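You operate a simulated robot arm through the tools that you are given. There is no shell and no other tool. Be economical: measure what you need, move in short steps, check, and stop when the job is done.

The job below is to be done with a simulated robot arm. You get a single attempt, and the scene is never put back.

Task
Save the 500 g check reading, then lock the open balance.
Fine: set the weight on the bench and switch off before the lock pin goes into the lock bore.

The check looks at the end state, three seconds after you hand in, the way a careful person would. Anything else that was tipped, shoved, dropped, spilled or broken makes it a failure.

Robot
A 7-joint arm with a two-finger parallel gripper, fixed in place. Base frame: the origin is at the foot of the arm, x ahead of it, y to its left, z up; the work surface is at about z = 0.905. Lengths are in m, angles in degrees, forces in N, time in s.
With the tool pointing down near the work surface it reaches from about 0.24 to 0.68 m from the base axis. Its first joint turns from -66.0 to 66.0 degrees. Payload 2.4 kg.
Tool frame: the origin (TCP) lies between the finger pads and is the grasp point; the fingertips stand 0.03 m ahead of it; z points along the fingers, y is the line along which they close. The gripper opens to 0.094 m. The fingers are 0.028 m wide and 0.01 m thick; the gripper's body (0.05 by 0.096 m) begins 0.055 m behind the TCP.
Orientation is that of the tool frame in the base frame, as a unit quaternion [x, y, z, w]. With the fingers straight down and closing along the base's y, the tool's x points along the base's -x, its y along +y and its z along -z.

Tools
- The arm moves only by the tool arm_command. Its argument "moves" is one flat list of numbers, 7 for each row, row after row: the shift along the base's x, y, z in m, then the turn, a rotation vector about the base's x, y, z in degrees, then the gripper command, from -1 (shut) to 1 (fully open), values between in proportion. In form: [tx, ty, tz, rx, ry, rz, fingers, tx, ty, tz, rx, ry, rz, fingers, ...]. A call has 1 to 12 rows; each row shifts and turns the commanded pose from where the row before left it. Each row takes 0.2 s and may step no farther than 0.05 m and 8.6 degrees from the row before; otherwise, or with a gripper value out of range, the whole call is refused. Where a pose cannot be reached the arm comes as near as it can. A force on the tool above 40 N (or 10 N above the force at the start of the call, whichever is more), or a blocked arm, ends the call early, and 0.2 s more pass. The fingers move at their own pace (about 0.153 m/s each) and stop on an object; they squeeze with about 28 N. The grip force told is the motor's: it shows also when the fingers shut on nothing. Time passes only in rows, and 0.2 s behind the last, so rows that do not move let the fingers close. It gives the time, the measured TCP pose, the force on the tool (base axes), the opening and the grip force at its end, in the units of the frame above (readings bear some noise), and new pictures: "pictures" is both (left out), scene, wrist or none.
- Cameras (640 x 400 px; columns grow to the right, rows downward): "scene" is fixed at [0.0382, 0.4724, 1.4524]; the picture's right is [-0.76, -0.65, 0.00], its down [-0.33, 0.39, -0.86] and it looks along [0.56, -0.66, -0.51] (base axes); focal length 281 px, centre (320, 200). "wrist" rides on the gripper at [0.076, 0.014, -0.103] in the tool frame; the picture's right is [-0.18, 0.98, 0.00], its down [-0.75, -0.14, -0.64] and it looks along [-0.63, -0.12, 0.77] (tool axes); focal length 243 px, centre (320, 200). There is no depth. A picture from a camera that has moved, and an enlarged one, comes with that camera's place and axes in the base frame and with its lens.
- inspect(camera, box): a new picture of the part [left, top, right, bottom] of that camera's present view, enlarged. It takes no simulated time.
- hand_in(): hands the job in; it is judged then, once.

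Work in short steps. Places have to be worked out from the pictures, the camera data and where the tool is seen: move nearer, look again, correct. Check each grasp and each placing, and mend what went wrong. You have 120 turns and 170 pictures in all, those below and enlarged ones among them. Open the gripper and draw the arm clear of the work before you hand the job in, unless the task says otherwise; then end with one line.

The tools are called after "Call:" as a command line: name --argument value ..., lists and objects as JSON in quotes. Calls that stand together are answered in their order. arm_command: Moves the arm, as the interface text tells. Its arguments: {"type":"object","properties":{"moves":{"type":"array"},"pictures":{"type":"string","enum":["both","scene","wrist","none"]}},"required":["moves"]} The other tools are called the same way: inspect (camera, box) takes an enlarged picture of a part of a camera's view; hand_in () hands the job in.

At the start:

```text
t: 0.0
tool_pos: [0.4641, 0.086, 1.253]
tool_rot: [-0.001, 1.0, 0.001, 0.0]
ft_force: [0.4, -0.2, 0.3]
grip_width: 0.094
gripper_force: 0.1
```

scene: 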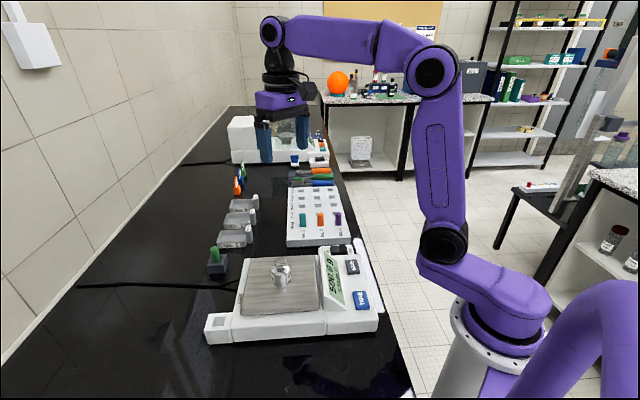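
wrist: 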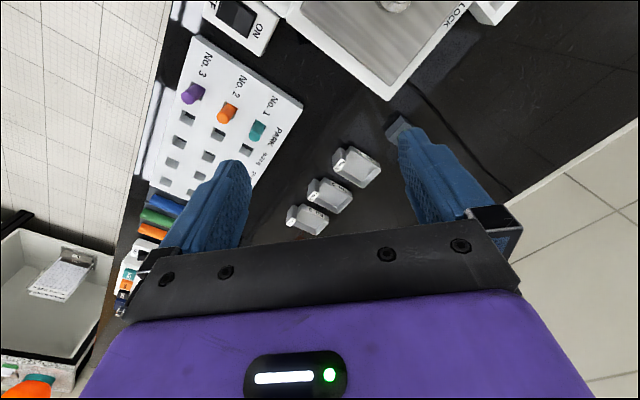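

I'll enlarge the balance and the peg board in both views to see what things are.

Call:
inspect --camera "scene" --box '[190, 230, 400, 360]'

Call:
inspect --camera "scene" --box '[210, 110, 370, 250]'

Call:
inspect --camera "wrist" --box '[120, 0, 520, 250]'

```text
3.05 times, centred on (295, 295) of scene
camera zoom: at [0.0382, 0.4724, 1.4524], right [-0.76, -0.65, 0.0], down [-0.33, 0.39, -0.86], along [0.56, -0.66, -0.51], focal length 857 px, centre (396, -90)
```

zoom: 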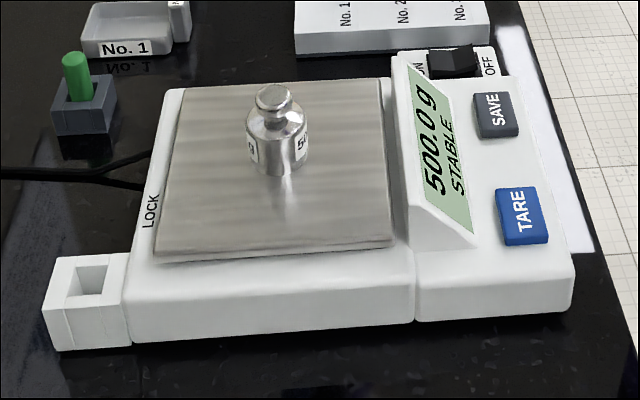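

```text
2.86 times, centred on (290, 180) of scene
camera zoom: at [0.0382, 0.4724, 1.4524], right [-0.76, -0.65, 0.0], down [-0.33, 0.39, -0.86], along [0.56, -0.66, -0.51], focal length 804 px, centre (406, 257)
```

zoom: 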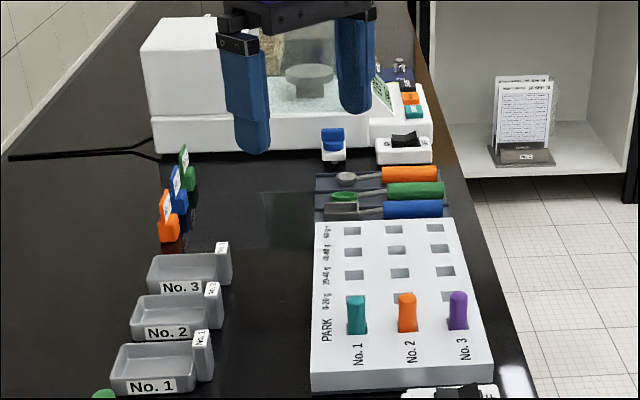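

```text
1.60 times, centred on (320, 125) of wrist
camera zoom: at [0.387, 0.0991, 1.3556], right [0.18, 0.98, 0.0], down [0.75, -0.14, 0.64], along [0.63, -0.12, -0.77], focal length 388 px, centre (320, 320)
```

zoom: 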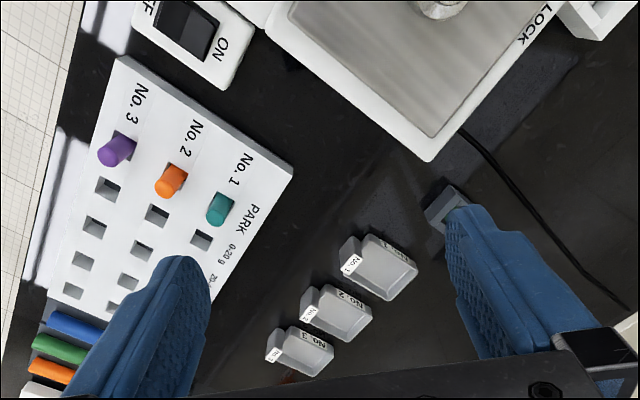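

The SAVE, TARE and ON/OFF keys, the lock bore by "LOCK" and the green pin in its holder are visible. I'll move back toward the base to look down on the balance with the wrist camera.

Call:
arm_command --moves '[-0.045, 0.01, 0, 0, 0, 0, 1, -0.045, 0.01, 0, 0, 0, 0, 1, -0.045, 0.01, 0, 0, 0, 0, 1, -0.03, 0.01, 0, 0, 0, 0, 1, 0, 0, 0, 0, 0, 0, 1]'

```text
t: 1.2
tool_pos: [0.2969, 0.1254, 1.2501]
tool_rot: [0.0, 1.0, 0.001, 0.0]
ft_force: [-0.6, 0.3, -0.3]
grip_width: 0.0938
gripper_force: 0.1
camera wrist: at [0.2205, 0.1396, 1.354], right [0.18, 0.98, 0.0], down [0.75, -0.14, 0.64], along [0.63, -0.12, -0.77], focal length 243 px, centre (320, 200)
```

scene: 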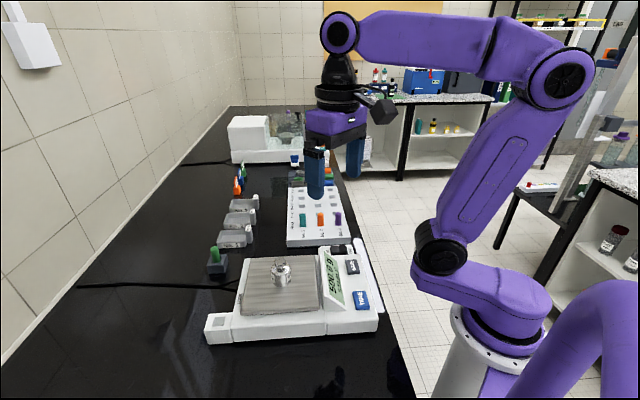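
wrist: 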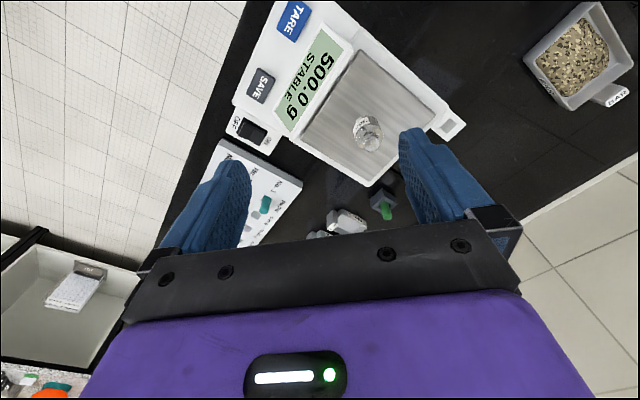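

Call:
inspect --camera "wrist" --box '[220, 0, 480, 162]'

Call:
inspect --camera "wrist" --box '[300, 100, 480, 240]'

Call:
inspect --camera "scene" --box '[310, 235, 390, 285]'

```text
2.46 times, centred on (350, 81) of wrist
camera zoom: at [0.2205, 0.1396, 1.354], right [0.18, 0.98, 0.0], down [0.75, -0.14, 0.64], along [0.63, -0.12, -0.77], focal length 597 px, centre (246, 493)
```

zoom: 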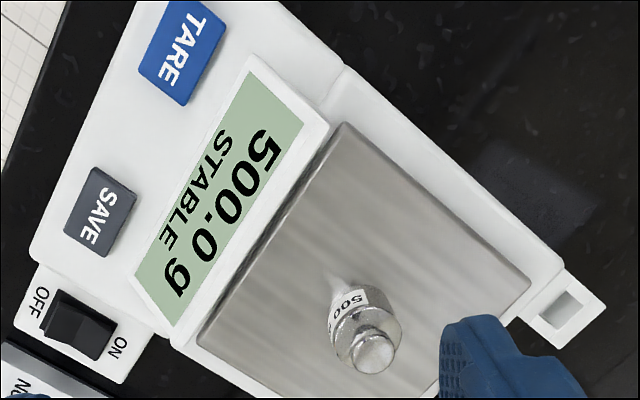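

```text
2.86 times, centred on (390, 170) of wrist
camera zoom: at [0.2205, 0.1396, 1.354], right [0.18, 0.98, 0.0], down [0.75, -0.14, 0.64], along [0.63, -0.12, -0.77], focal length 693 px, centre (120, 286)
```

zoom: 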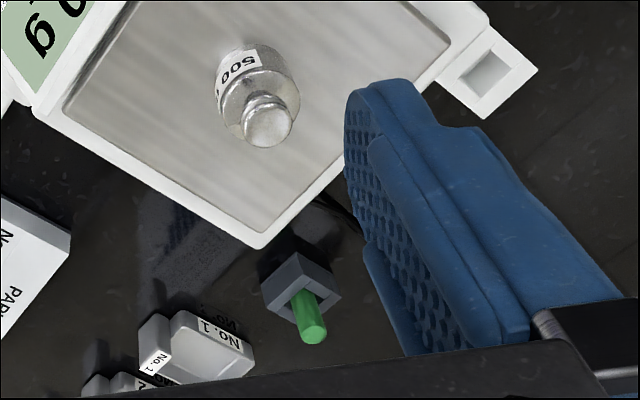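

```text
8.00 times, centred on (350, 260) of scene
camera zoom: at [0.0382, 0.4724, 1.4524], right [-0.76, -0.65, 0.0], down [-0.33, 0.39, -0.86], along [0.56, -0.66, -0.51], focal length 2250 px, centre (80, -280)
```

zoom: 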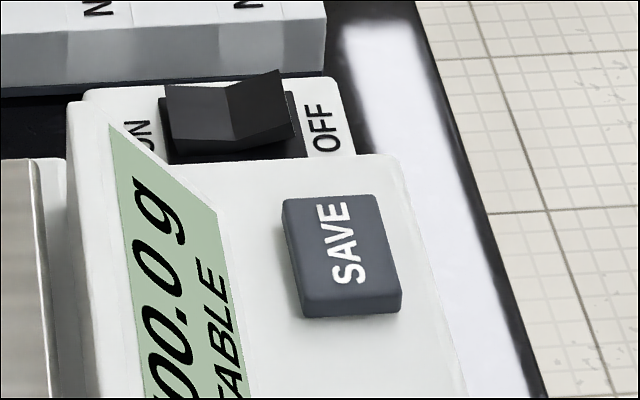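

SAVE triangulates to about (0.304, 0.036, 0.970), weight knob to (0.393, 0.182, 1.035), bore to (0.430, 0.325, 0.948), OFF end of the rocker to (0.363, -0.022, 0.955) and pin top to (0.61, 0.217, 0.97). The balance is turned 45°. I'll yaw -45°, shut the fingers and hover over SAVE.

Call:
arm_command --moves '[0.001, -0.015, -0.025, 0, 0, -7.5, -1, 0.001, -0.015, -0.025, 0, 0, -7.5, -1, 0.001, -0.015, -0.025, 0, 0, -7.5, -1, 0.001, -0.015, -0.025, 0, 0, -7.5, -1, 0.001, -0.015, -0.025, 0, 0, -7.5, -1, 0.002, -0.0145, -0.025, 0, 0, -7.5, -1, 0, 0, -0.03, 0, 0, 0, -1, 0, 0, 0, 0, 0, 0, -1]'

```text
t: 3.0
tool_pos: [0.3051, 0.0367, 1.0746]
tool_rot: [0.382, 0.924, 0.002, 0.0]
ft_force: [0.3, -0.6, -0.7]
grip_width: 0.0
gripper_force: 28.1
camera wrist: at [0.2602, 0.1003, 1.1763], right [0.83, 0.56, 0.0], down [0.43, -0.63, 0.64], along [0.36, -0.53, -0.77], focal length 243 px, centre (320, 200)
```

scene: 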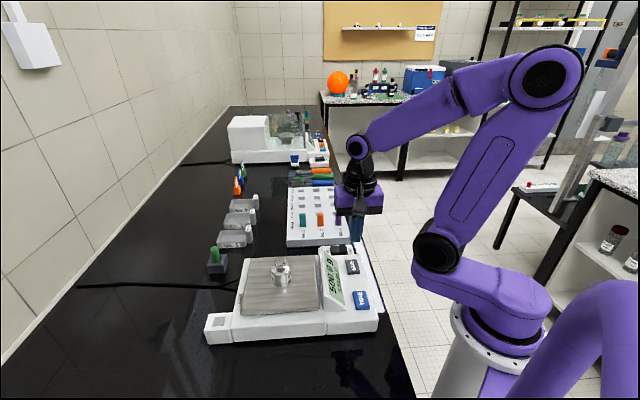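
wrist: 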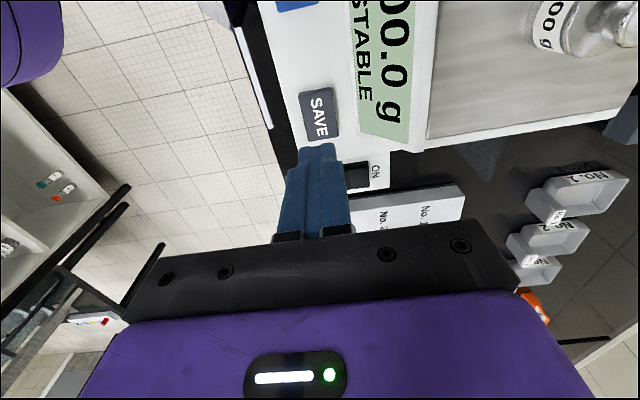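

SAVE's view from here gives (0.3026, 0.0364), so I'm within 2 mm. I'll descend to just above it.

Call:
arm_command --moves '[-0.002, 0, -0.02, 0, 0, 0, -1, 0, 0, -0.02, 0, 0, 0, -1, 0, 0, -0.02, 0, 0, 0, -1, 0, 0, -0.004, 0, 0, 0, -1, 0, 0, 0, 0, 0, 0, -1]'

Call:
inspect --camera "scene" --box '[310, 225, 390, 275]'

```text
t: 4.2
tool_pos: [0.3051, 0.0354, 1.0093]
tool_rot: [0.382, 0.924, 0.001, 0.0]
ft_force: [0.3, -0.9, 1.0]
grip_width: 0.0
gripper_force: 27.8
camera wrist: at [0.2596, 0.0994, 1.1112], right [0.82, 0.57, 0.0], down [0.43, -0.63, 0.64], along [0.36, -0.53, -0.77], focal length 243 px, centre (320, 200)
```

scene: 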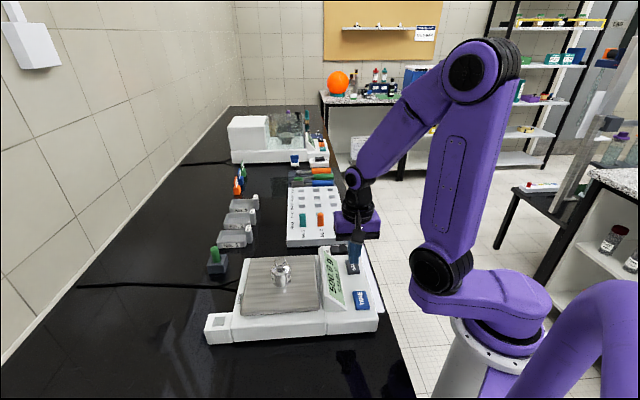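
wrist: 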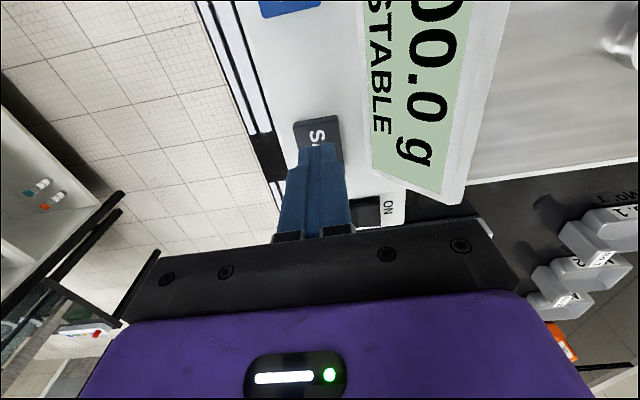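

```text
8.00 times, centred on (350, 250) of scene
camera zoom: at [0.0382, 0.4724, 1.4524], right [-0.76, -0.65, 0.0], down [-0.33, 0.39, -0.86], along [0.56, -0.66, -0.51], focal length 2250 px, centre (80, -200)
```

zoom: 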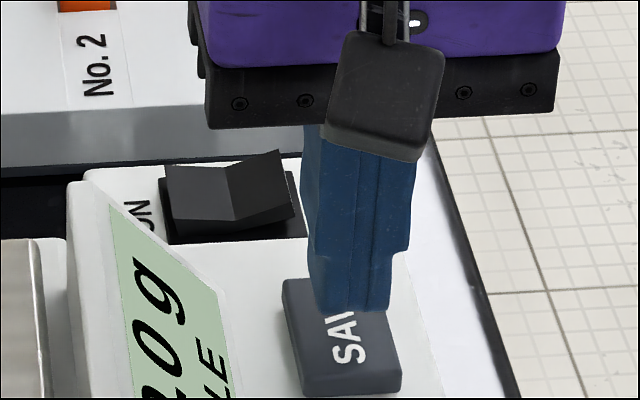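

Fingertips are about 9 mm above the SAVE key and lined up. Pressing gently in 3 mm steps.

Call:
arm_command --moves '[-0.002, 0.001, -0.003, 0, 0, 0, -1, 0, 0, -0.003, 0, 0, 0, -1, 0, 0, -0.003, 0, 0, 0, -1, 0, 0, -0.002, 0, 0, 0, -1, 0, 0, 0, 0, 0, 0, -1]' --pictures "wrist"

Call:
inspect --camera "scene" --box '[310, 235, 390, 285]'

```text
t: 5.4
tool_pos: [0.3022, 0.0373, 0.9988]
tool_rot: [0.382, 0.924, 0.001, 0.0]
ft_force: [-0.5, -0.3, 0.1]
grip_width: 0.0
gripper_force: 27.9
camera wrist: at [0.257, 0.1005, 1.1005], right [0.82, 0.57, 0.0], down [0.43, -0.63, 0.64], along [0.36, -0.53, -0.77], focal length 243 px, centre (320, 200)
```

wrist: 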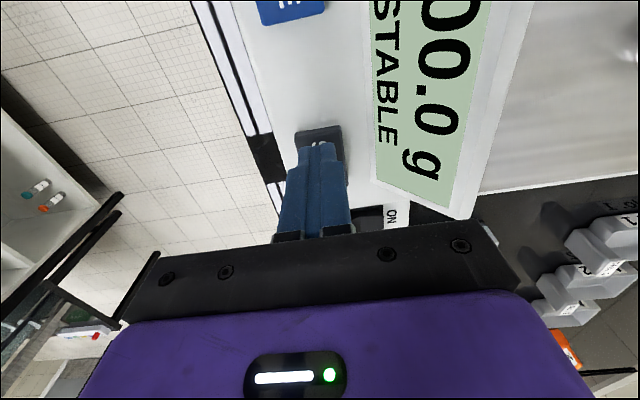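

```text
8.00 times, centred on (350, 260) of scene
camera zoom: at [0.0382, 0.4724, 1.4524], right [-0.76, -0.65, 0.0], down [-0.33, 0.39, -0.86], along [0.56, -0.66, -0.51], focal length 2250 px, centre (80, -280)
```

zoom: 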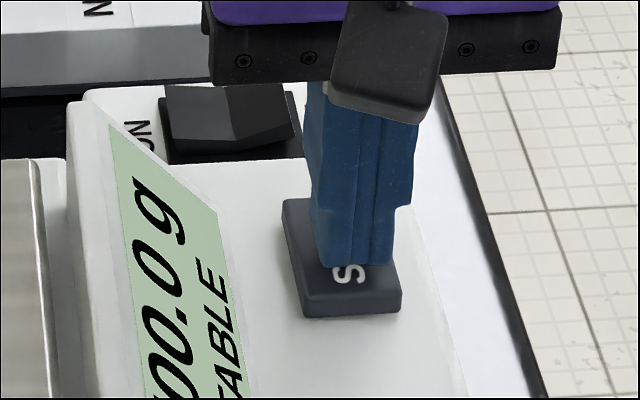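

No contact force yet; continuing down in 2 mm steps.

Call:
arm_command --moves '[0, 0, -0.002, 0, 0, 0, -1, 0, 0, -0.002, 0, 0, 0, -1, 0, 0, -0.001, 0, 0, 0, -1, 0, 0, 0, 0, 0, 0, -1]' --pictures "wrist"

Call:
inspect --camera "scene" --box '[310, 235, 390, 285]'

```text
t: 6.4
tool_pos: [0.3019, 0.037, 0.9912]
tool_rot: [0.383, 0.924, 0.001, 0.001]
ft_force: [0.0, 0.3, 0.1]
grip_width: 0.0
gripper_force: 28.5
camera wrist: at [0.2571, 0.1007, 1.0949], right [0.82, 0.57, 0.0], down [0.43, -0.63, 0.64], along [0.36, -0.53, -0.77], focal length 243 px, centre (320, 200)
```

wrist: 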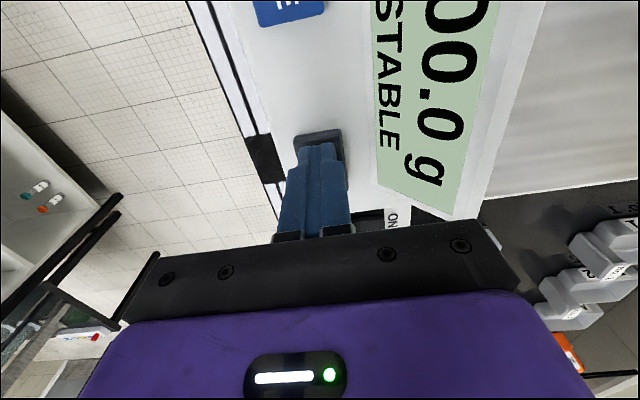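

```text
8.00 times, centred on (350, 260) of scene
camera zoom: at [0.0382, 0.4724, 1.4524], right [-0.76, -0.65, 0.0], down [-0.33, 0.39, -0.86], along [0.56, -0.66, -0.51], focal length 2250 px, centre (80, -280)
```

zoom: 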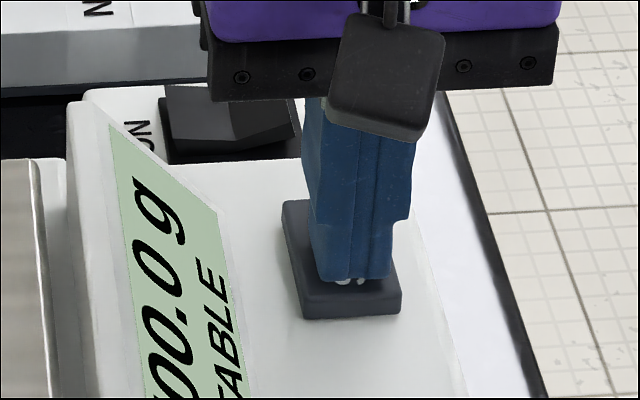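

Almost touching; another few mm.

Call:
arm_command --moves '[0, 0, -0.002, 0, 0, 0, -1, 0, 0, -0.002, 0, 0, 0, -1, 0, 0, 0, 0, 0, 0, -1]' --pictures "none"

Call:
inspect --camera "scene" --box '[310, 235, 390, 285]'

```text
t: 7.2
tool_pos: [0.3015, 0.0375, 0.9888]
tool_rot: [0.382, 0.924, 0.002, 0.001]
ft_force: [-1.1, 0.6, 1.2]
grip_width: 0.0002
gripper_force: 27.8
```

```text
8.00 times, centred on (350, 260) of scene
camera zoom: at [0.0382, 0.4724, 1.4524], right [-0.76, -0.65, 0.0], down [-0.33, 0.39, -0.86], along [0.56, -0.66, -0.51], focal length 2250 px, centre (80, -280)
```

zoom: 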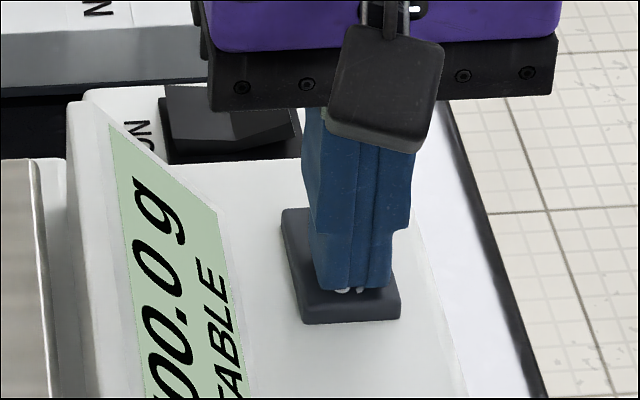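

The key is going down on a soft spring (its corner dropped in the picture). Pressing further to its stop.

Call:
arm_command --moves '[0, 0, -0.002, 0, 0, 0, -1, 0, 0, -0.001, 0, 0, 0, -1, 0, 0, 0, 0, 0, 0, -1]' --pictures "wrist"

Call:
inspect --camera "scene" --box '[310, 235, 390, 285]'

```text
t: 8.0
tool_pos: [0.302, 0.0373, 0.9858]
tool_rot: [0.383, 0.924, 0.002, 0.001]
ft_force: [-2.4, 2.6, 8.7]
grip_width: 0.0
gripper_force: 28.1
camera wrist: at [0.2571, 0.1005, 1.0885], right [0.82, 0.57, 0.0], down [0.43, -0.63, 0.64], along [0.36, -0.53, -0.77], focal length 243 px, centre (320, 200)
```

wrist: 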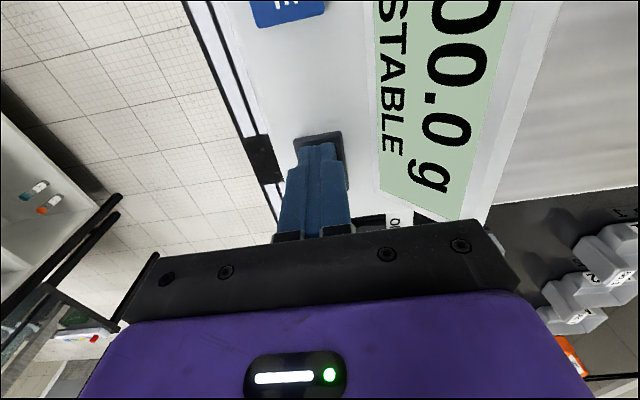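

```text
8.00 times, centred on (350, 260) of scene
camera zoom: at [0.0381, 0.4725, 1.4524], right [-0.76, -0.65, 0.0], down [-0.33, 0.39, -0.86], along [0.56, -0.66, -0.51], focal length 2250 px, centre (80, -280)
```

zoom: 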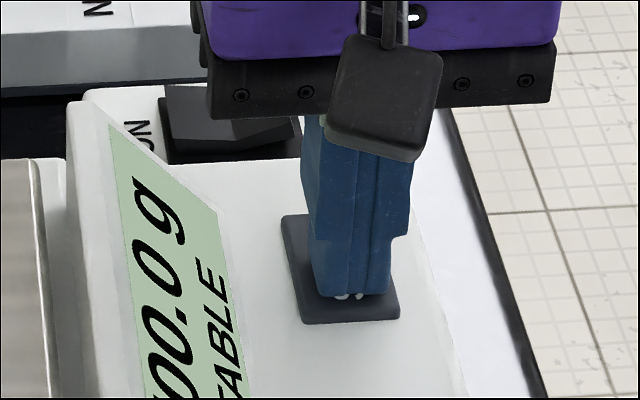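

The key is essentially flush with 9 N; a touch more and then release to see the display.

Call:
arm_command --moves '[0, 0, -0.001, 0, 0, 0, -1, 0, 0, 0, 0, 0, 0, -1]' --pictures "wrist"

Call:
arm_command --moves '[0, 0, 0.02, 0, 0, 0, -1, 0, 0, 0.04, 0, 0, 0, -1, 0, 0, 0.04, 0, 0, 0, -1, 0, 0, 0, 0, 0, 0, -1]'

Call:
inspect --camera "scene" --box '[230, 230, 390, 330]'

```text
t: 8.6
tool_pos: [0.3012, 0.038, 0.9853]
tool_rot: [0.382, 0.924, 0.002, 0.0]
ft_force: [-2.0, 1.4, 12.5]
grip_width: 0.0001
gripper_force: 28.4
camera wrist: at [0.2572, 0.1005, 1.0875], right [0.82, 0.57, 0.0], down [0.43, -0.63, 0.64], along [0.36, -0.53, -0.77], focal length 243 px, centre (320, 200)
```

wrist: 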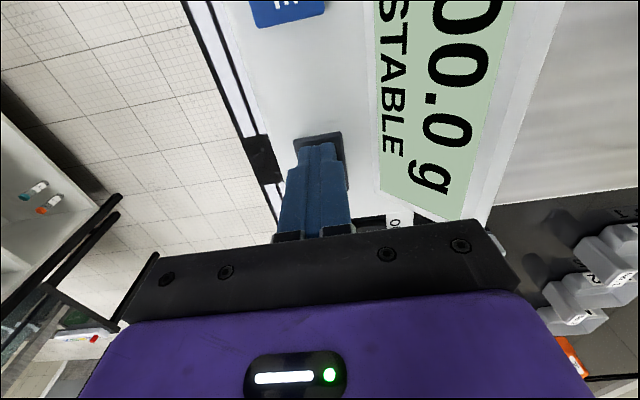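

```text
t: 9.6
tool_pos: [0.3013, 0.0358, 1.0825]
tool_rot: [0.382, 0.924, 0.001, 0.0]
ft_force: [0.1, 0.4, 0.1]
grip_width: 0.0
gripper_force: 28.0
camera wrist: at [0.2567, 0.0991, 1.1868], right [0.82, 0.57, 0.0], down [0.43, -0.63, 0.64], along [0.36, -0.53, -0.77], focal length 243 px, centre (320, 200)
```

scene: 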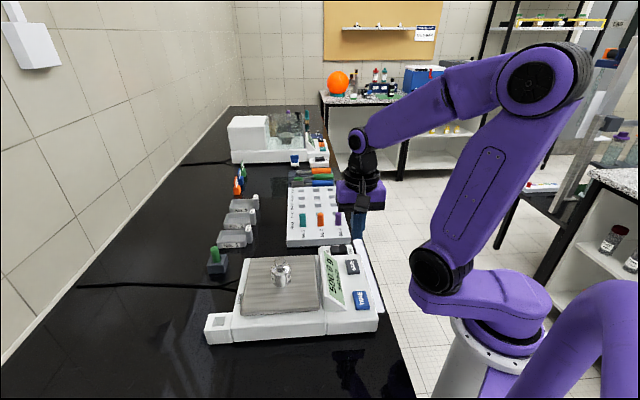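
wrist: 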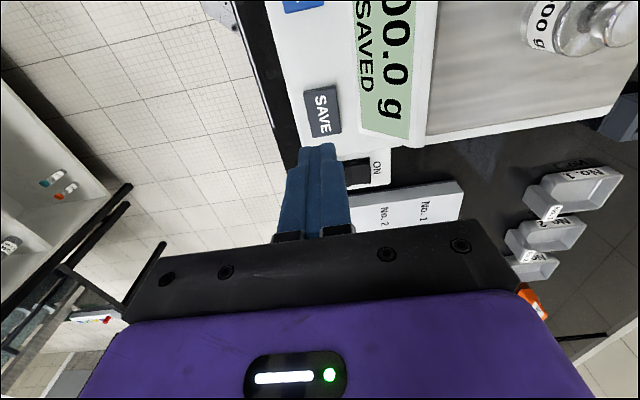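

```text
4.00 times, centred on (310, 280) of scene
camera zoom: at [0.0382, 0.4724, 1.4524], right [-0.76, -0.65, 0.0], down [-0.33, 0.39, -0.86], along [0.56, -0.66, -0.51], focal length 1125 px, centre (360, -120)
```

zoom: 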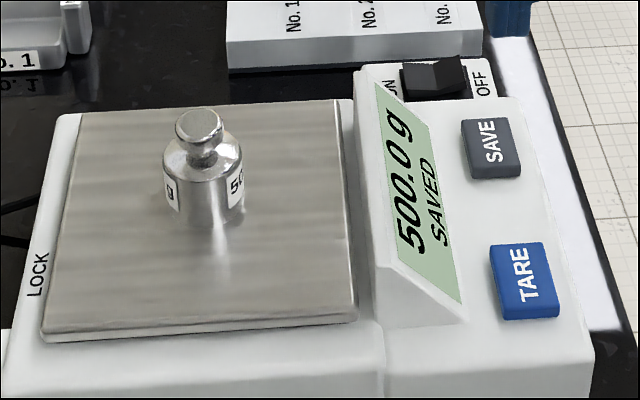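

Display now reads SAVED. Next the weight: I'll go up, open, and hover above the knob for a look.

Call:
arm_command --moves '[0, 0, 0.045, 0, 0, 0, 0, 0.02, 0.03, 0.02, 0, 0, 0, 1, 0.03, 0.04, 0, 0, 0, 0, 1, 0.025, 0.04, 0, 0, 0, 0, 1, 0.016, 0.037, -0.02, 0, 0, 0, 1, 0, 0, 0, 0, 0, 0, 1]'

```text
t: 11.0
tool_pos: [0.3944, 0.1849, 1.1304]
tool_rot: [0.383, 0.924, 0.002, 0.001]
ft_force: [0.0, 0.2, -0.5]
grip_width: 0.0939
gripper_force: 0.1
camera wrist: at [0.3492, 0.2481, 1.2327], right [0.82, 0.57, 0.0], down [0.43, -0.63, 0.64], along [0.36, -0.53, -0.77], focal length 243 px, centre (320, 200)
```

scene: 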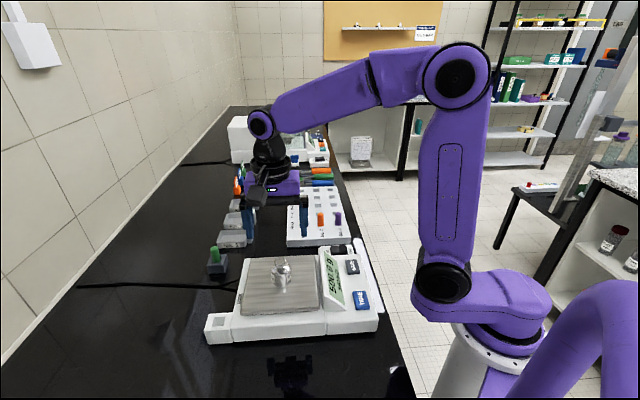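
wrist: 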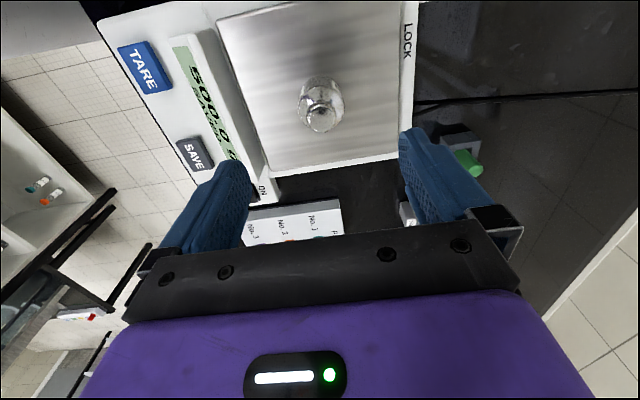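

The knob projects to about (0.393, 0.187); the fingers straddle it. Descending to a safe height and looking.

Call:
arm_command --moves '[-0.001, 0.002, -0.03, 0, 0, 0, 1, 0, 0, -0.03, 0, 0, 0, 1, 0, 0, -0.03, 0, 0, 0, 1, 0, 0, -0.02, 0, 0, 0, 1, 0, 0, 0, 0, 0, 0, 1]'

Call:
inspect --camera "scene" --box '[220, 220, 348, 300]'

```text
t: 12.2
tool_pos: [0.3909, 0.1845, 1.02]
tool_rot: [0.383, 0.924, 0.002, 0.0]
ft_force: [0.8, -0.9, -0.8]
grip_width: 0.0941
gripper_force: 0.1
camera wrist: at [0.3467, 0.2483, 1.1225], right [0.82, 0.57, 0.0], down [0.43, -0.63, 0.64], along [0.36, -0.53, -0.77], focal length 243 px, centre (320, 200)
```

scene: 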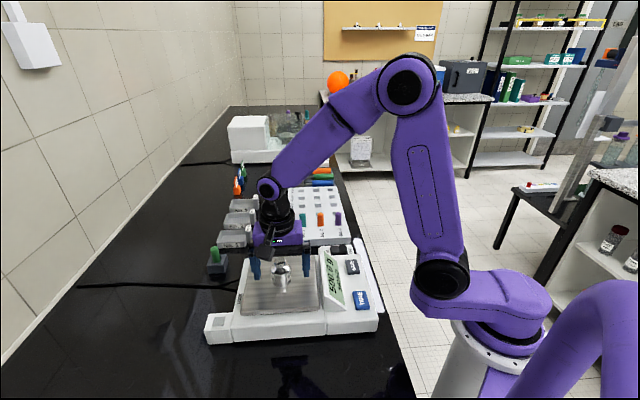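
wrist: 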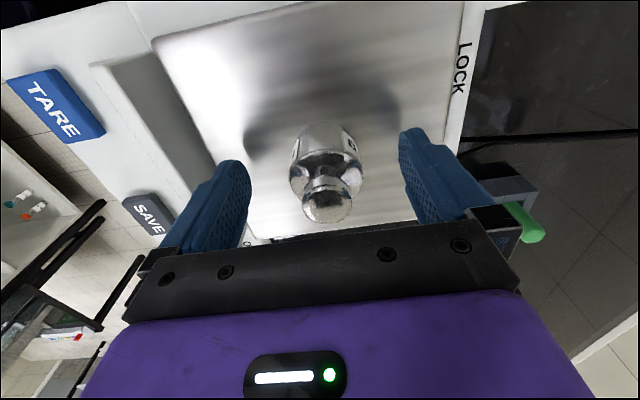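

```text
5.00 times, centred on (284, 260) of scene
camera zoom: at [0.0382, 0.4724, 1.4524], right [-0.76, -0.65, 0.0], down [-0.33, 0.39, -0.86], along [0.56, -0.66, -0.51], focal length 1406 px, centre (500, -100)
```

zoom: 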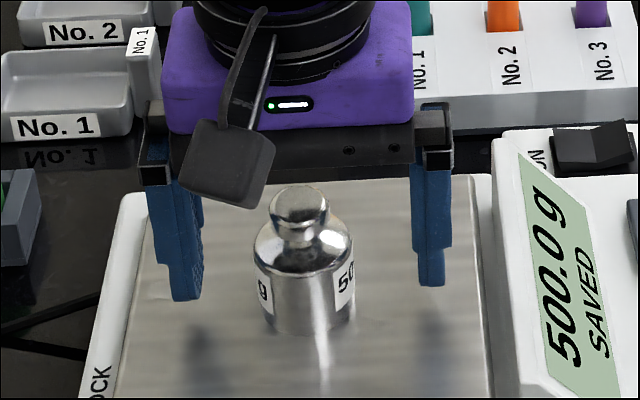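

The pan works out at about z 0.972, the weight's body spanning 0.972–1.01, well centred. Down 8 mm and close.

Call:
arm_command --moves '[0.001, 0.002, -0.008, 0, 0, 0, 1, 0, 0, 0, 0, 0, 0, 0.3, 0, 0, 0, 0, 0, 0, -0.2, 0, 0, 0, 0, 0, 0, -1, 0, 0, 0, 0, 0, 0, -1, 0, 0, 0, 0, 0, 0, -1]'

Call:
inspect --camera "scene" --box '[220, 220, 348, 300]'

```text
t: 13.6
tool_pos: [0.3925, 0.1871, 1.0118]
tool_rot: [0.383, 0.924, 0.001, 0.0]
ft_force: [0.9, 0.9, -0.8]
grip_width: 0.0427
gripper_force: 28.5
camera wrist: at [0.3482, 0.2506, 1.1146], right [0.82, 0.57, 0.0], down [0.43, -0.63, 0.64], along [0.36, -0.53, -0.77], focal length 243 px, centre (320, 200)
```

scene: 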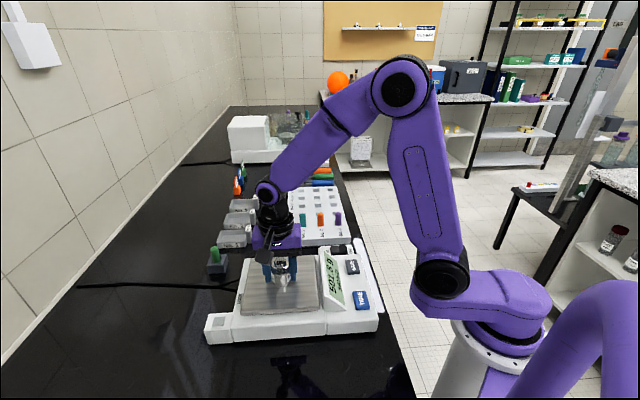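
wrist: 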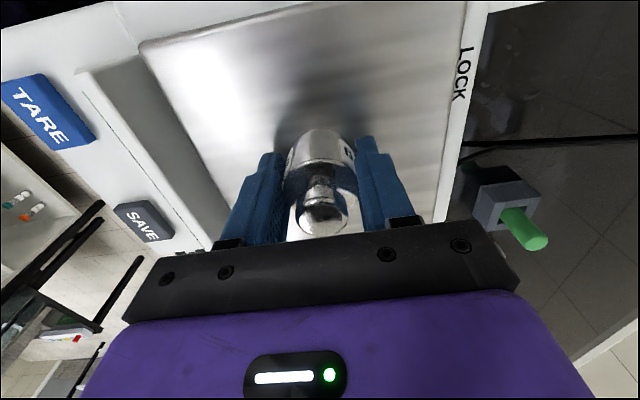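

```text
5.00 times, centred on (284, 260) of scene
camera zoom: at [0.0383, 0.4724, 1.4524], right [-0.76, -0.65, 0.0], down [-0.33, 0.39, -0.86], along [0.56, -0.66, -0.51], focal length 1406 px, centre (500, -100)
```

zoom: 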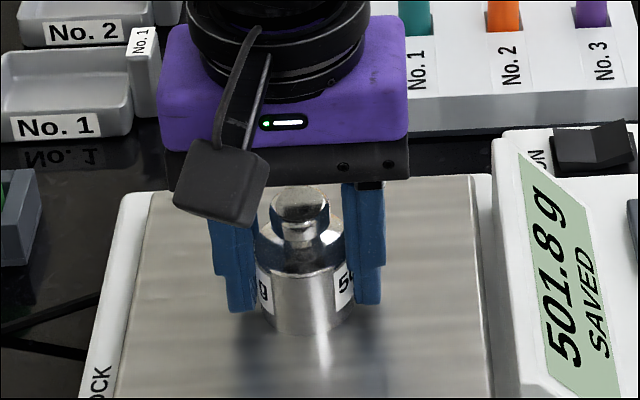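

Gripped at 42.7 mm. Lifting straight up, then carrying toward the clear bench spot (0.50, 0.40).

Call:
arm_command --moves '[0, 0, 0.02, 0, 0, 0, -1, 0, 0, 0.04, 0, 0, 0, -1, 0, 0, 0.04, 0, 0, 0, -1, 0.018, 0.0355, 0, 0, 0, 0, -1, 0.018, 0.0355, 0, 0, 0, 0, -1, 0.018, 0.0355, 0, 0, 0, 0, -1, 0.018, 0.0355, 0, 0, 0, 0, -1, 0.018, 0.0355, 0, 0, 0, 0, -1, 0.018, 0.0355, 0, 0, 0, 0, -1, 0, 0, -0.03, 0, 0, 0, -1, 0, 0, 0, 0, 0, 0, -1]'

```text
t: 16.0
tool_pos: [0.4992, 0.402, 1.0811]
tool_rot: [0.383, 0.924, 0.001, 0.0]
ft_force: [-0.2, -0.7, -5.5]
grip_width: 0.0427
gripper_force: 28.0
camera wrist: at [0.4553, 0.4658, 1.1839], right [0.82, 0.57, 0.0], down [0.43, -0.63, 0.64], along [0.36, -0.53, -0.77], focal length 243 px, centre (320, 200)
```

scene: 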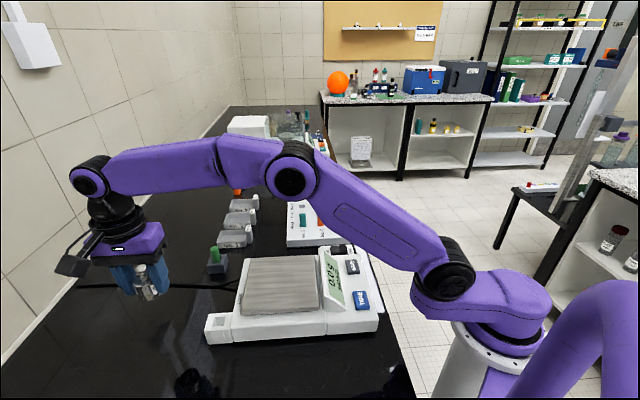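
wrist: 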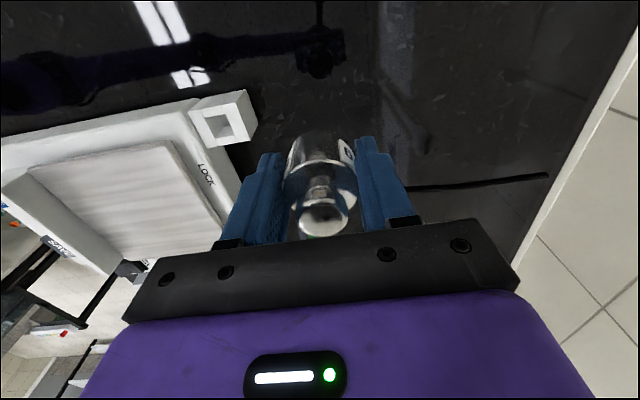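

Spot is clear. Lowering fast to TCP ~0.96, then slowly.

Call:
arm_command --moves '[0, 0, -0.04, 0, 0, 0, -1, 0, 0, -0.04, 0, 0, 0, -1, 0, 0, -0.03, 0, 0, 0, -1, 0, 0, -0.012, 0, 0, 0, -1, 0, 0, -0.003, 0, 0, 0, -1, 0, 0, -0.003, 0, 0, 0, -1, 0, 0, 0, 0, 0, 0, -1]'

Call:
inspect --camera "scene" --box '[110, 290, 238, 370]'

```text
t: 17.6
tool_pos: [0.5, 0.4016, 0.9527]
tool_rot: [0.383, 0.924, 0.0, 0.0]
ft_force: [-0.5, 0.0, -5.1]
grip_width: 0.0427
gripper_force: 28.3
camera wrist: at [0.4558, 0.465, 1.0561], right [0.82, 0.57, 0.0], down [0.43, -0.63, 0.64], along [0.36, -0.53, -0.77], focal length 243 px, centre (320, 200)
```

scene: 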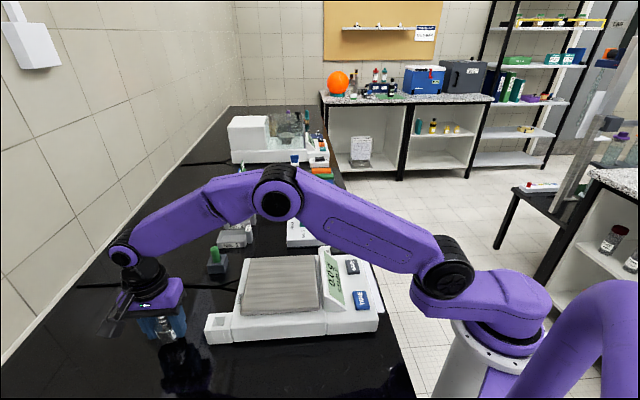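
wrist: 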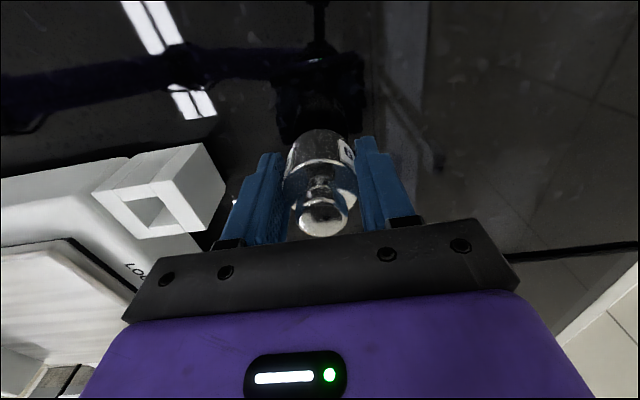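

```text
5.00 times, centred on (174, 330) of scene
camera zoom: at [0.0383, 0.4725, 1.4524], right [-0.76, -0.65, 0.0], down [-0.33, 0.39, -0.86], along [0.56, -0.66, -0.51], focal length 1406 px, centre (1050, -450)
```

zoom: 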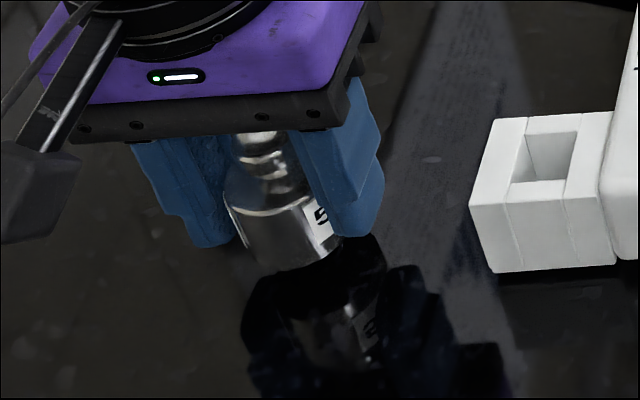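

Still a few mm above the bench (force still 5 N hanging). Lowering by 2 mm steps until load transfers.

Call:
arm_command --moves '[0, 0, -0.002, 0, 0, 0, -1, 0, 0, -0.002, 0, 0, 0, -1, 0, 0, -0.001, 0, 0, 0, -1, 0, 0, 0, 0, 0, 0, -1]' --pictures "none"

Call:
inspect --camera "scene" --box '[110, 290, 238, 370]'

```text
t: 18.6
tool_pos: [0.5009, 0.4009, 0.9494]
tool_rot: [0.383, 0.924, 0.001, 0.0]
ft_force: [-0.1, -0.4, -4.8]
grip_width: 0.0427
gripper_force: 27.9
```

```text
5.00 times, centred on (174, 330) of scene
camera zoom: at [0.0383, 0.4725, 1.4524], right [-0.76, -0.65, 0.0], down [-0.33, 0.39, -0.86], along [0.56, -0.66, -0.51], focal length 1406 px, centre (1050, -450)
```

zoom: 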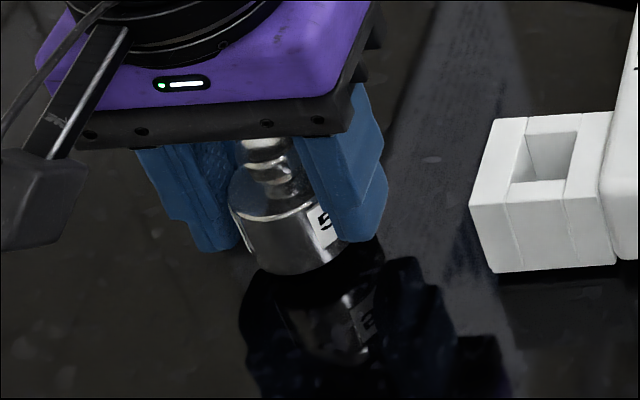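

Call:
arm_command --moves '[0, 0, -0.002, 0, 0, 0, -1, 0, 0, -0.002, 0, 0, 0, -1, 0, 0, 0, 0, 0, 0, -1]' --pictures "none"

Call:
inspect --camera "scene" --box '[110, 290, 238, 370]'

```text
t: 19.4
tool_pos: [0.4992, 0.3999, 0.9451]
tool_rot: [0.382, 0.924, 0.002, 0.0]
ft_force: [-0.6, 0.2, -5.7]
grip_width: 0.0428
gripper_force: 27.9
```

```text
5.00 times, centred on (174, 330) of scene
camera zoom: at [0.0383, 0.4725, 1.4524], right [-0.76, -0.65, 0.0], down [-0.33, 0.39, -0.86], along [0.56, -0.66, -0.51], focal length 1406 px, centre (1050, -450)
```

zoom: 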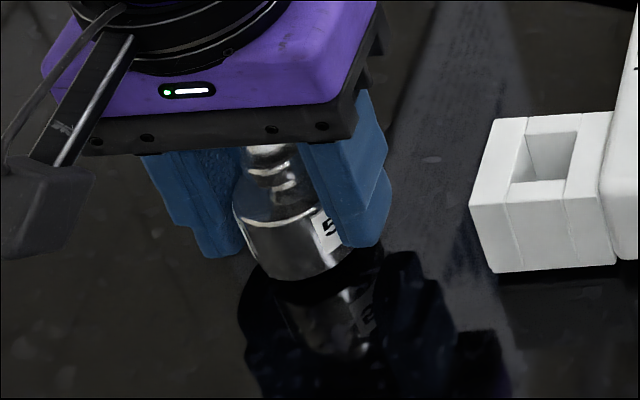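

The reflection has nearly met the base; 1 mm steps now.

Call:
arm_command --moves '[0, 0, -0.001, 0, 0, 0, -1, 0, 0, -0.001, 0, 0, 0, -1, 0, 0, -0.001, 0, 0, 0, -1, 0, 0, 0, 0, 0, 0, -1]' --pictures "none"

Call:
inspect --camera "scene" --box '[110, 290, 238, 370]'

```text
t: 20.4
tool_pos: [0.5006, 0.4013, 0.9427]
tool_rot: [0.382, 0.924, 0.0, 0.001]
ft_force: [-0.2, -0.8, -5.2]
grip_width: 0.0427
gripper_force: 28.0
```

```text
5.00 times, centred on (174, 330) of scene
camera zoom: at [0.0383, 0.4725, 1.4524], right [-0.76, -0.65, 0.0], down [-0.33, 0.39, -0.86], along [0.56, -0.66, -0.51], focal length 1406 px, centre (1050, -450)
```

zoom: 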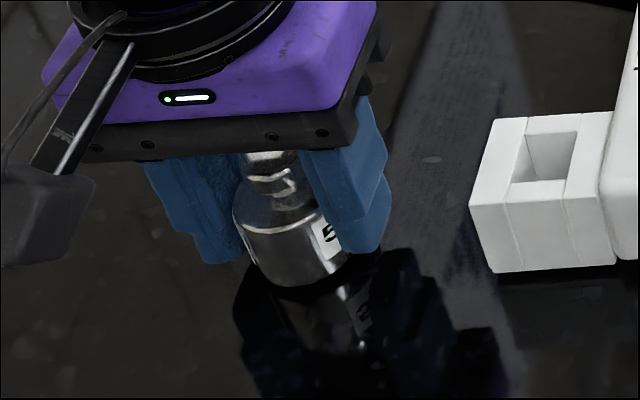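

Call:
arm_command --moves '[0, 0, -0.001, 0, 0, 0, -1, 0, 0, -0.001, 0, 0, 0, -1, 0, 0, -0.001, 0, 0, 0, -1, 0, 0, 0, 0, 0, 0, -1]' --pictures "none"

Call:
inspect --camera "scene" --box '[110, 290, 238, 370]'

```text
t: 21.4
tool_pos: [0.5013, 0.4015, 0.939]
tool_rot: [0.383, 0.924, 0.0, 0.001]
ft_force: [0.7, 0.5, -4.9]
grip_width: 0.0427
gripper_force: 27.9
```

```text
5.00 times, centred on (174, 330) of scene
camera zoom: at [0.0383, 0.4725, 1.4524], right [-0.76, -0.65, 0.0], down [-0.33, 0.39, -0.86], along [0.56, -0.66, -0.51], focal length 1406 px, centre (1050, -450)
```

zoom: 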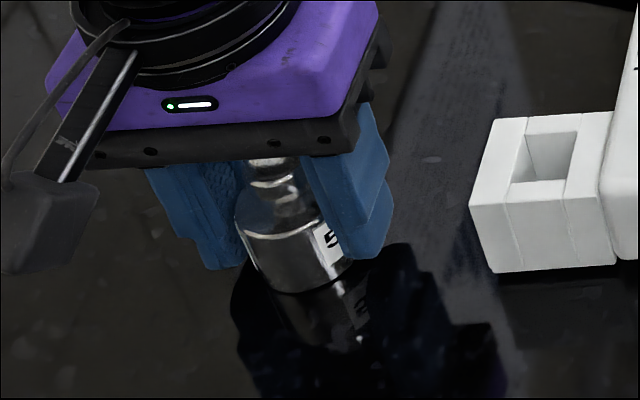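

Still hanging; continuing in 1 mm steps watching the force.

Call:
arm_command --moves '[0, 0, -0.001, 0, 0, 0, -1, 0, 0, -0.001, 0, 0, 0, -1, 0, 0, 0, 0, 0, 0, -1]' --pictures "none"

Call:
inspect --camera "scene" --box '[142, 320, 206, 360]'

```text
t: 22.2
tool_pos: [0.501, 0.4016, 0.9371]
tool_rot: [0.382, 0.924, 0.001, 0.0]
ft_force: [-0.1, -0.2, -3.8]
grip_width: 0.0425
gripper_force: 27.9
```

```text
10.00 times, centred on (174, 340) of scene
camera zoom: at [0.0383, 0.4725, 1.4524], right [-0.76, -0.65, 0.0], down [-0.33, 0.39, -0.86], along [0.56, -0.66, -0.51], focal length 2813 px, centre (1780, -1200)
```

zoom: 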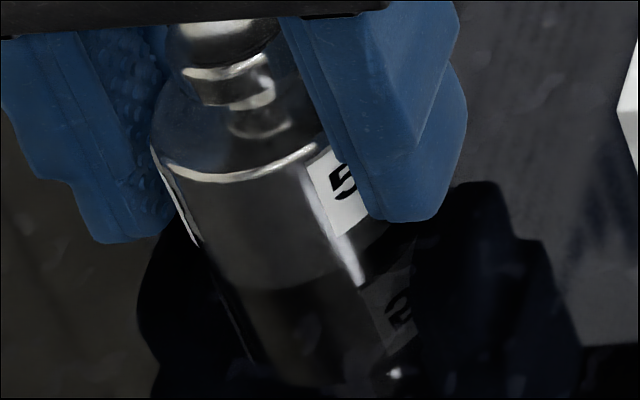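

Weight base and reflection now meet and the load is easing. One more mm should seat it.

Call:
arm_command --moves '[0, 0, -0.001, 0, 0, 0, -1, 0, 0, 0, 0, 0, 0, -1]' --pictures "none"

```text
t: 22.8
tool_pos: [0.5013, 0.4005, 0.9374]
tool_rot: [0.382, 0.924, 0.002, 0.001]
ft_force: [-0.9, 1.3, 6.4]
grip_width: 0.0426
gripper_force: 28.3
```

Contact (force reversed to +6 N). Releasing and rising straight up.

Call:
arm_command --moves '[0, 0, 0, 0, 0, 0, 0.1, 0, 0, 0, 0, 0, 0, 1, 0, 0, 0, 0, 0, 0, 1, 0, 0, 0.03, 0, 0, 0, 1, 0, 0, 0.04, 0, 0, 0, 1, 0, 0, 0.04, 0, 0, 0, 1, 0, 0, 0.04, 0, 0, 0, 1, 0, 0, 0, 0, 0, 0, 1]'

Call:
inspect --camera "scene" --box '[142, 310, 238, 370]'

Call:
inspect --camera "scene" --box '[200, 235, 264, 275]'

```text
t: 24.6
tool_pos: [0.5012, 0.4011, 1.0867]
tool_rot: [0.383, 0.924, 0.001, 0.0]
ft_force: [0.1, -0.3, 0.3]
grip_width: 0.0939
gripper_force: 0.0
camera wrist: at [0.4565, 0.4643, 1.1889], right [0.82, 0.57, 0.0], down [0.43, -0.63, 0.64], along [0.36, -0.53, -0.77], focal length 243 px, centre (320, 200)
```

scene: 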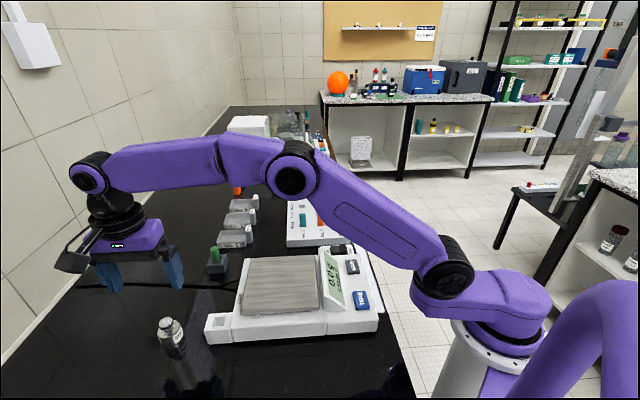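
wrist: 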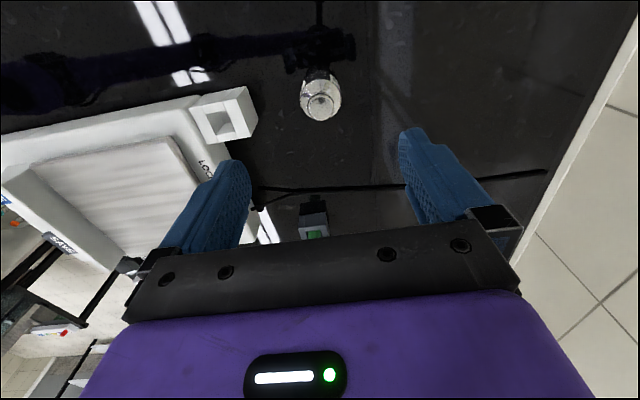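

```text
6.67 times, centred on (190, 340) of scene
camera zoom: at [0.0382, 0.4724, 1.4524], right [-0.76, -0.65, 0.0], down [-0.33, 0.39, -0.86], along [0.56, -0.66, -0.51], focal length 1875 px, centre (1187, -733)
```

zoom: 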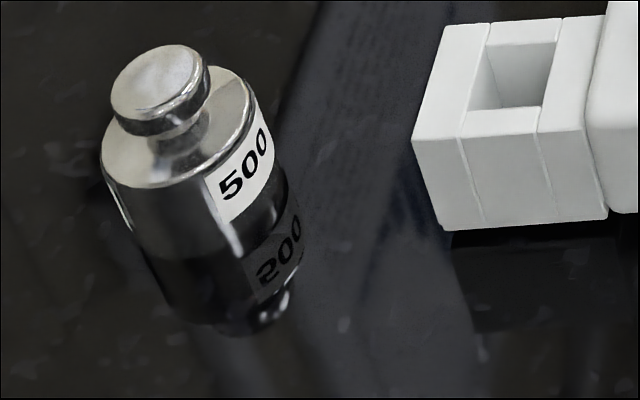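

```text
10.00 times, centred on (232, 255) of scene
camera zoom: at [0.0382, 0.4724, 1.4524], right [-0.76, -0.65, 0.0], down [-0.33, 0.39, -0.86], along [0.56, -0.66, -0.51], focal length 2813 px, centre (1200, -350)
```

zoom: 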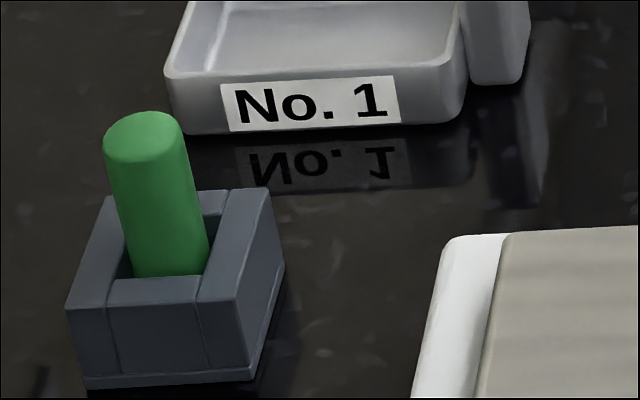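

Weight stands upright on the bench. Now the switch: travelling high with fingers shut to hover near the rocker's OFF end.

Call:
arm_command --moves '[0, 0, 0.04, 0, 0, 0, 0, -0.0138, -0.0423, 0, 0, 0, 0, -1, -0.0138, -0.0423, 0, 0, 0, 0, -1, -0.0138, -0.0423, 0, 0, 0, 0, -1, -0.0138, -0.0423, 0, 0, 0, 0, -1, -0.0138, -0.0423, 0, 0, 0, 0, -1, -0.0138, -0.0423, 0, 0, 0, 0, -1, -0.0138, -0.0423, 0, 0, 0, 0, -1, -0.0138, -0.0423, 0, 0, 0, 0, -1, -0.0138, -0.0423, 0, 0, 0, 0, -1, -0.0138, -0.0423, -0.03, 0, 0, 0, -1, 0, 0, 0, 0, 0, 0, -1]'

Call:
inspect --camera "wrist" --box '[240, 60, 400, 160]'

Call:
inspect --camera "scene" --box '[310, 215, 390, 265]'

```text
refused: row 11 steps farther than a row can; nothing moved
```

```text
4.00 times, centred on (320, 110) of wrist
camera zoom: at [0.4565, 0.4643, 1.1889], right [0.82, 0.57, 0.0], down [0.43, -0.63, 0.64], along [0.36, -0.53, -0.77], focal length 970 px, centre (320, 560)
```

zoom: 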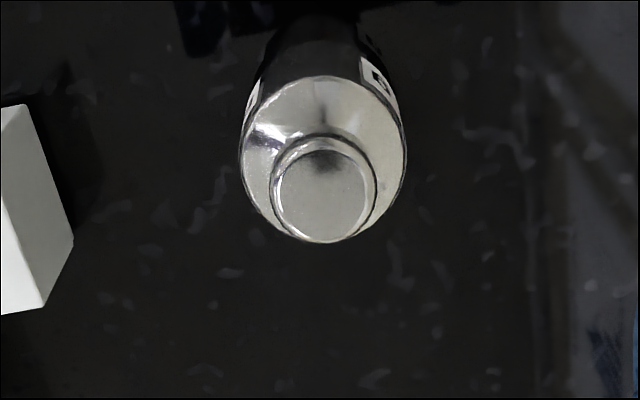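

```text
8.00 times, centred on (350, 240) of scene
camera zoom: at [0.0382, 0.4724, 1.4524], right [-0.76, -0.65, 0.0], down [-0.33, 0.39, -0.86], along [0.56, -0.66, -0.51], focal length 2250 px, centre (80, -120)
```

zoom: 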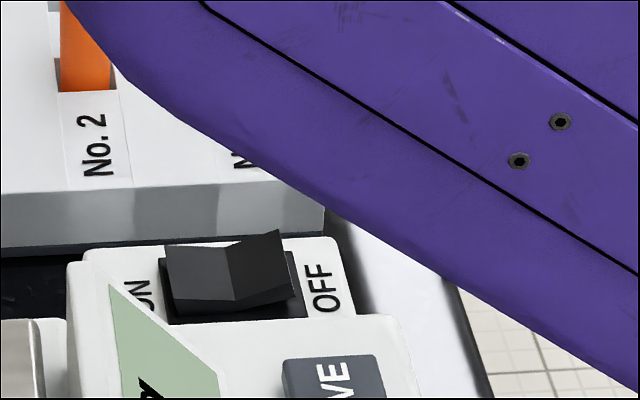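

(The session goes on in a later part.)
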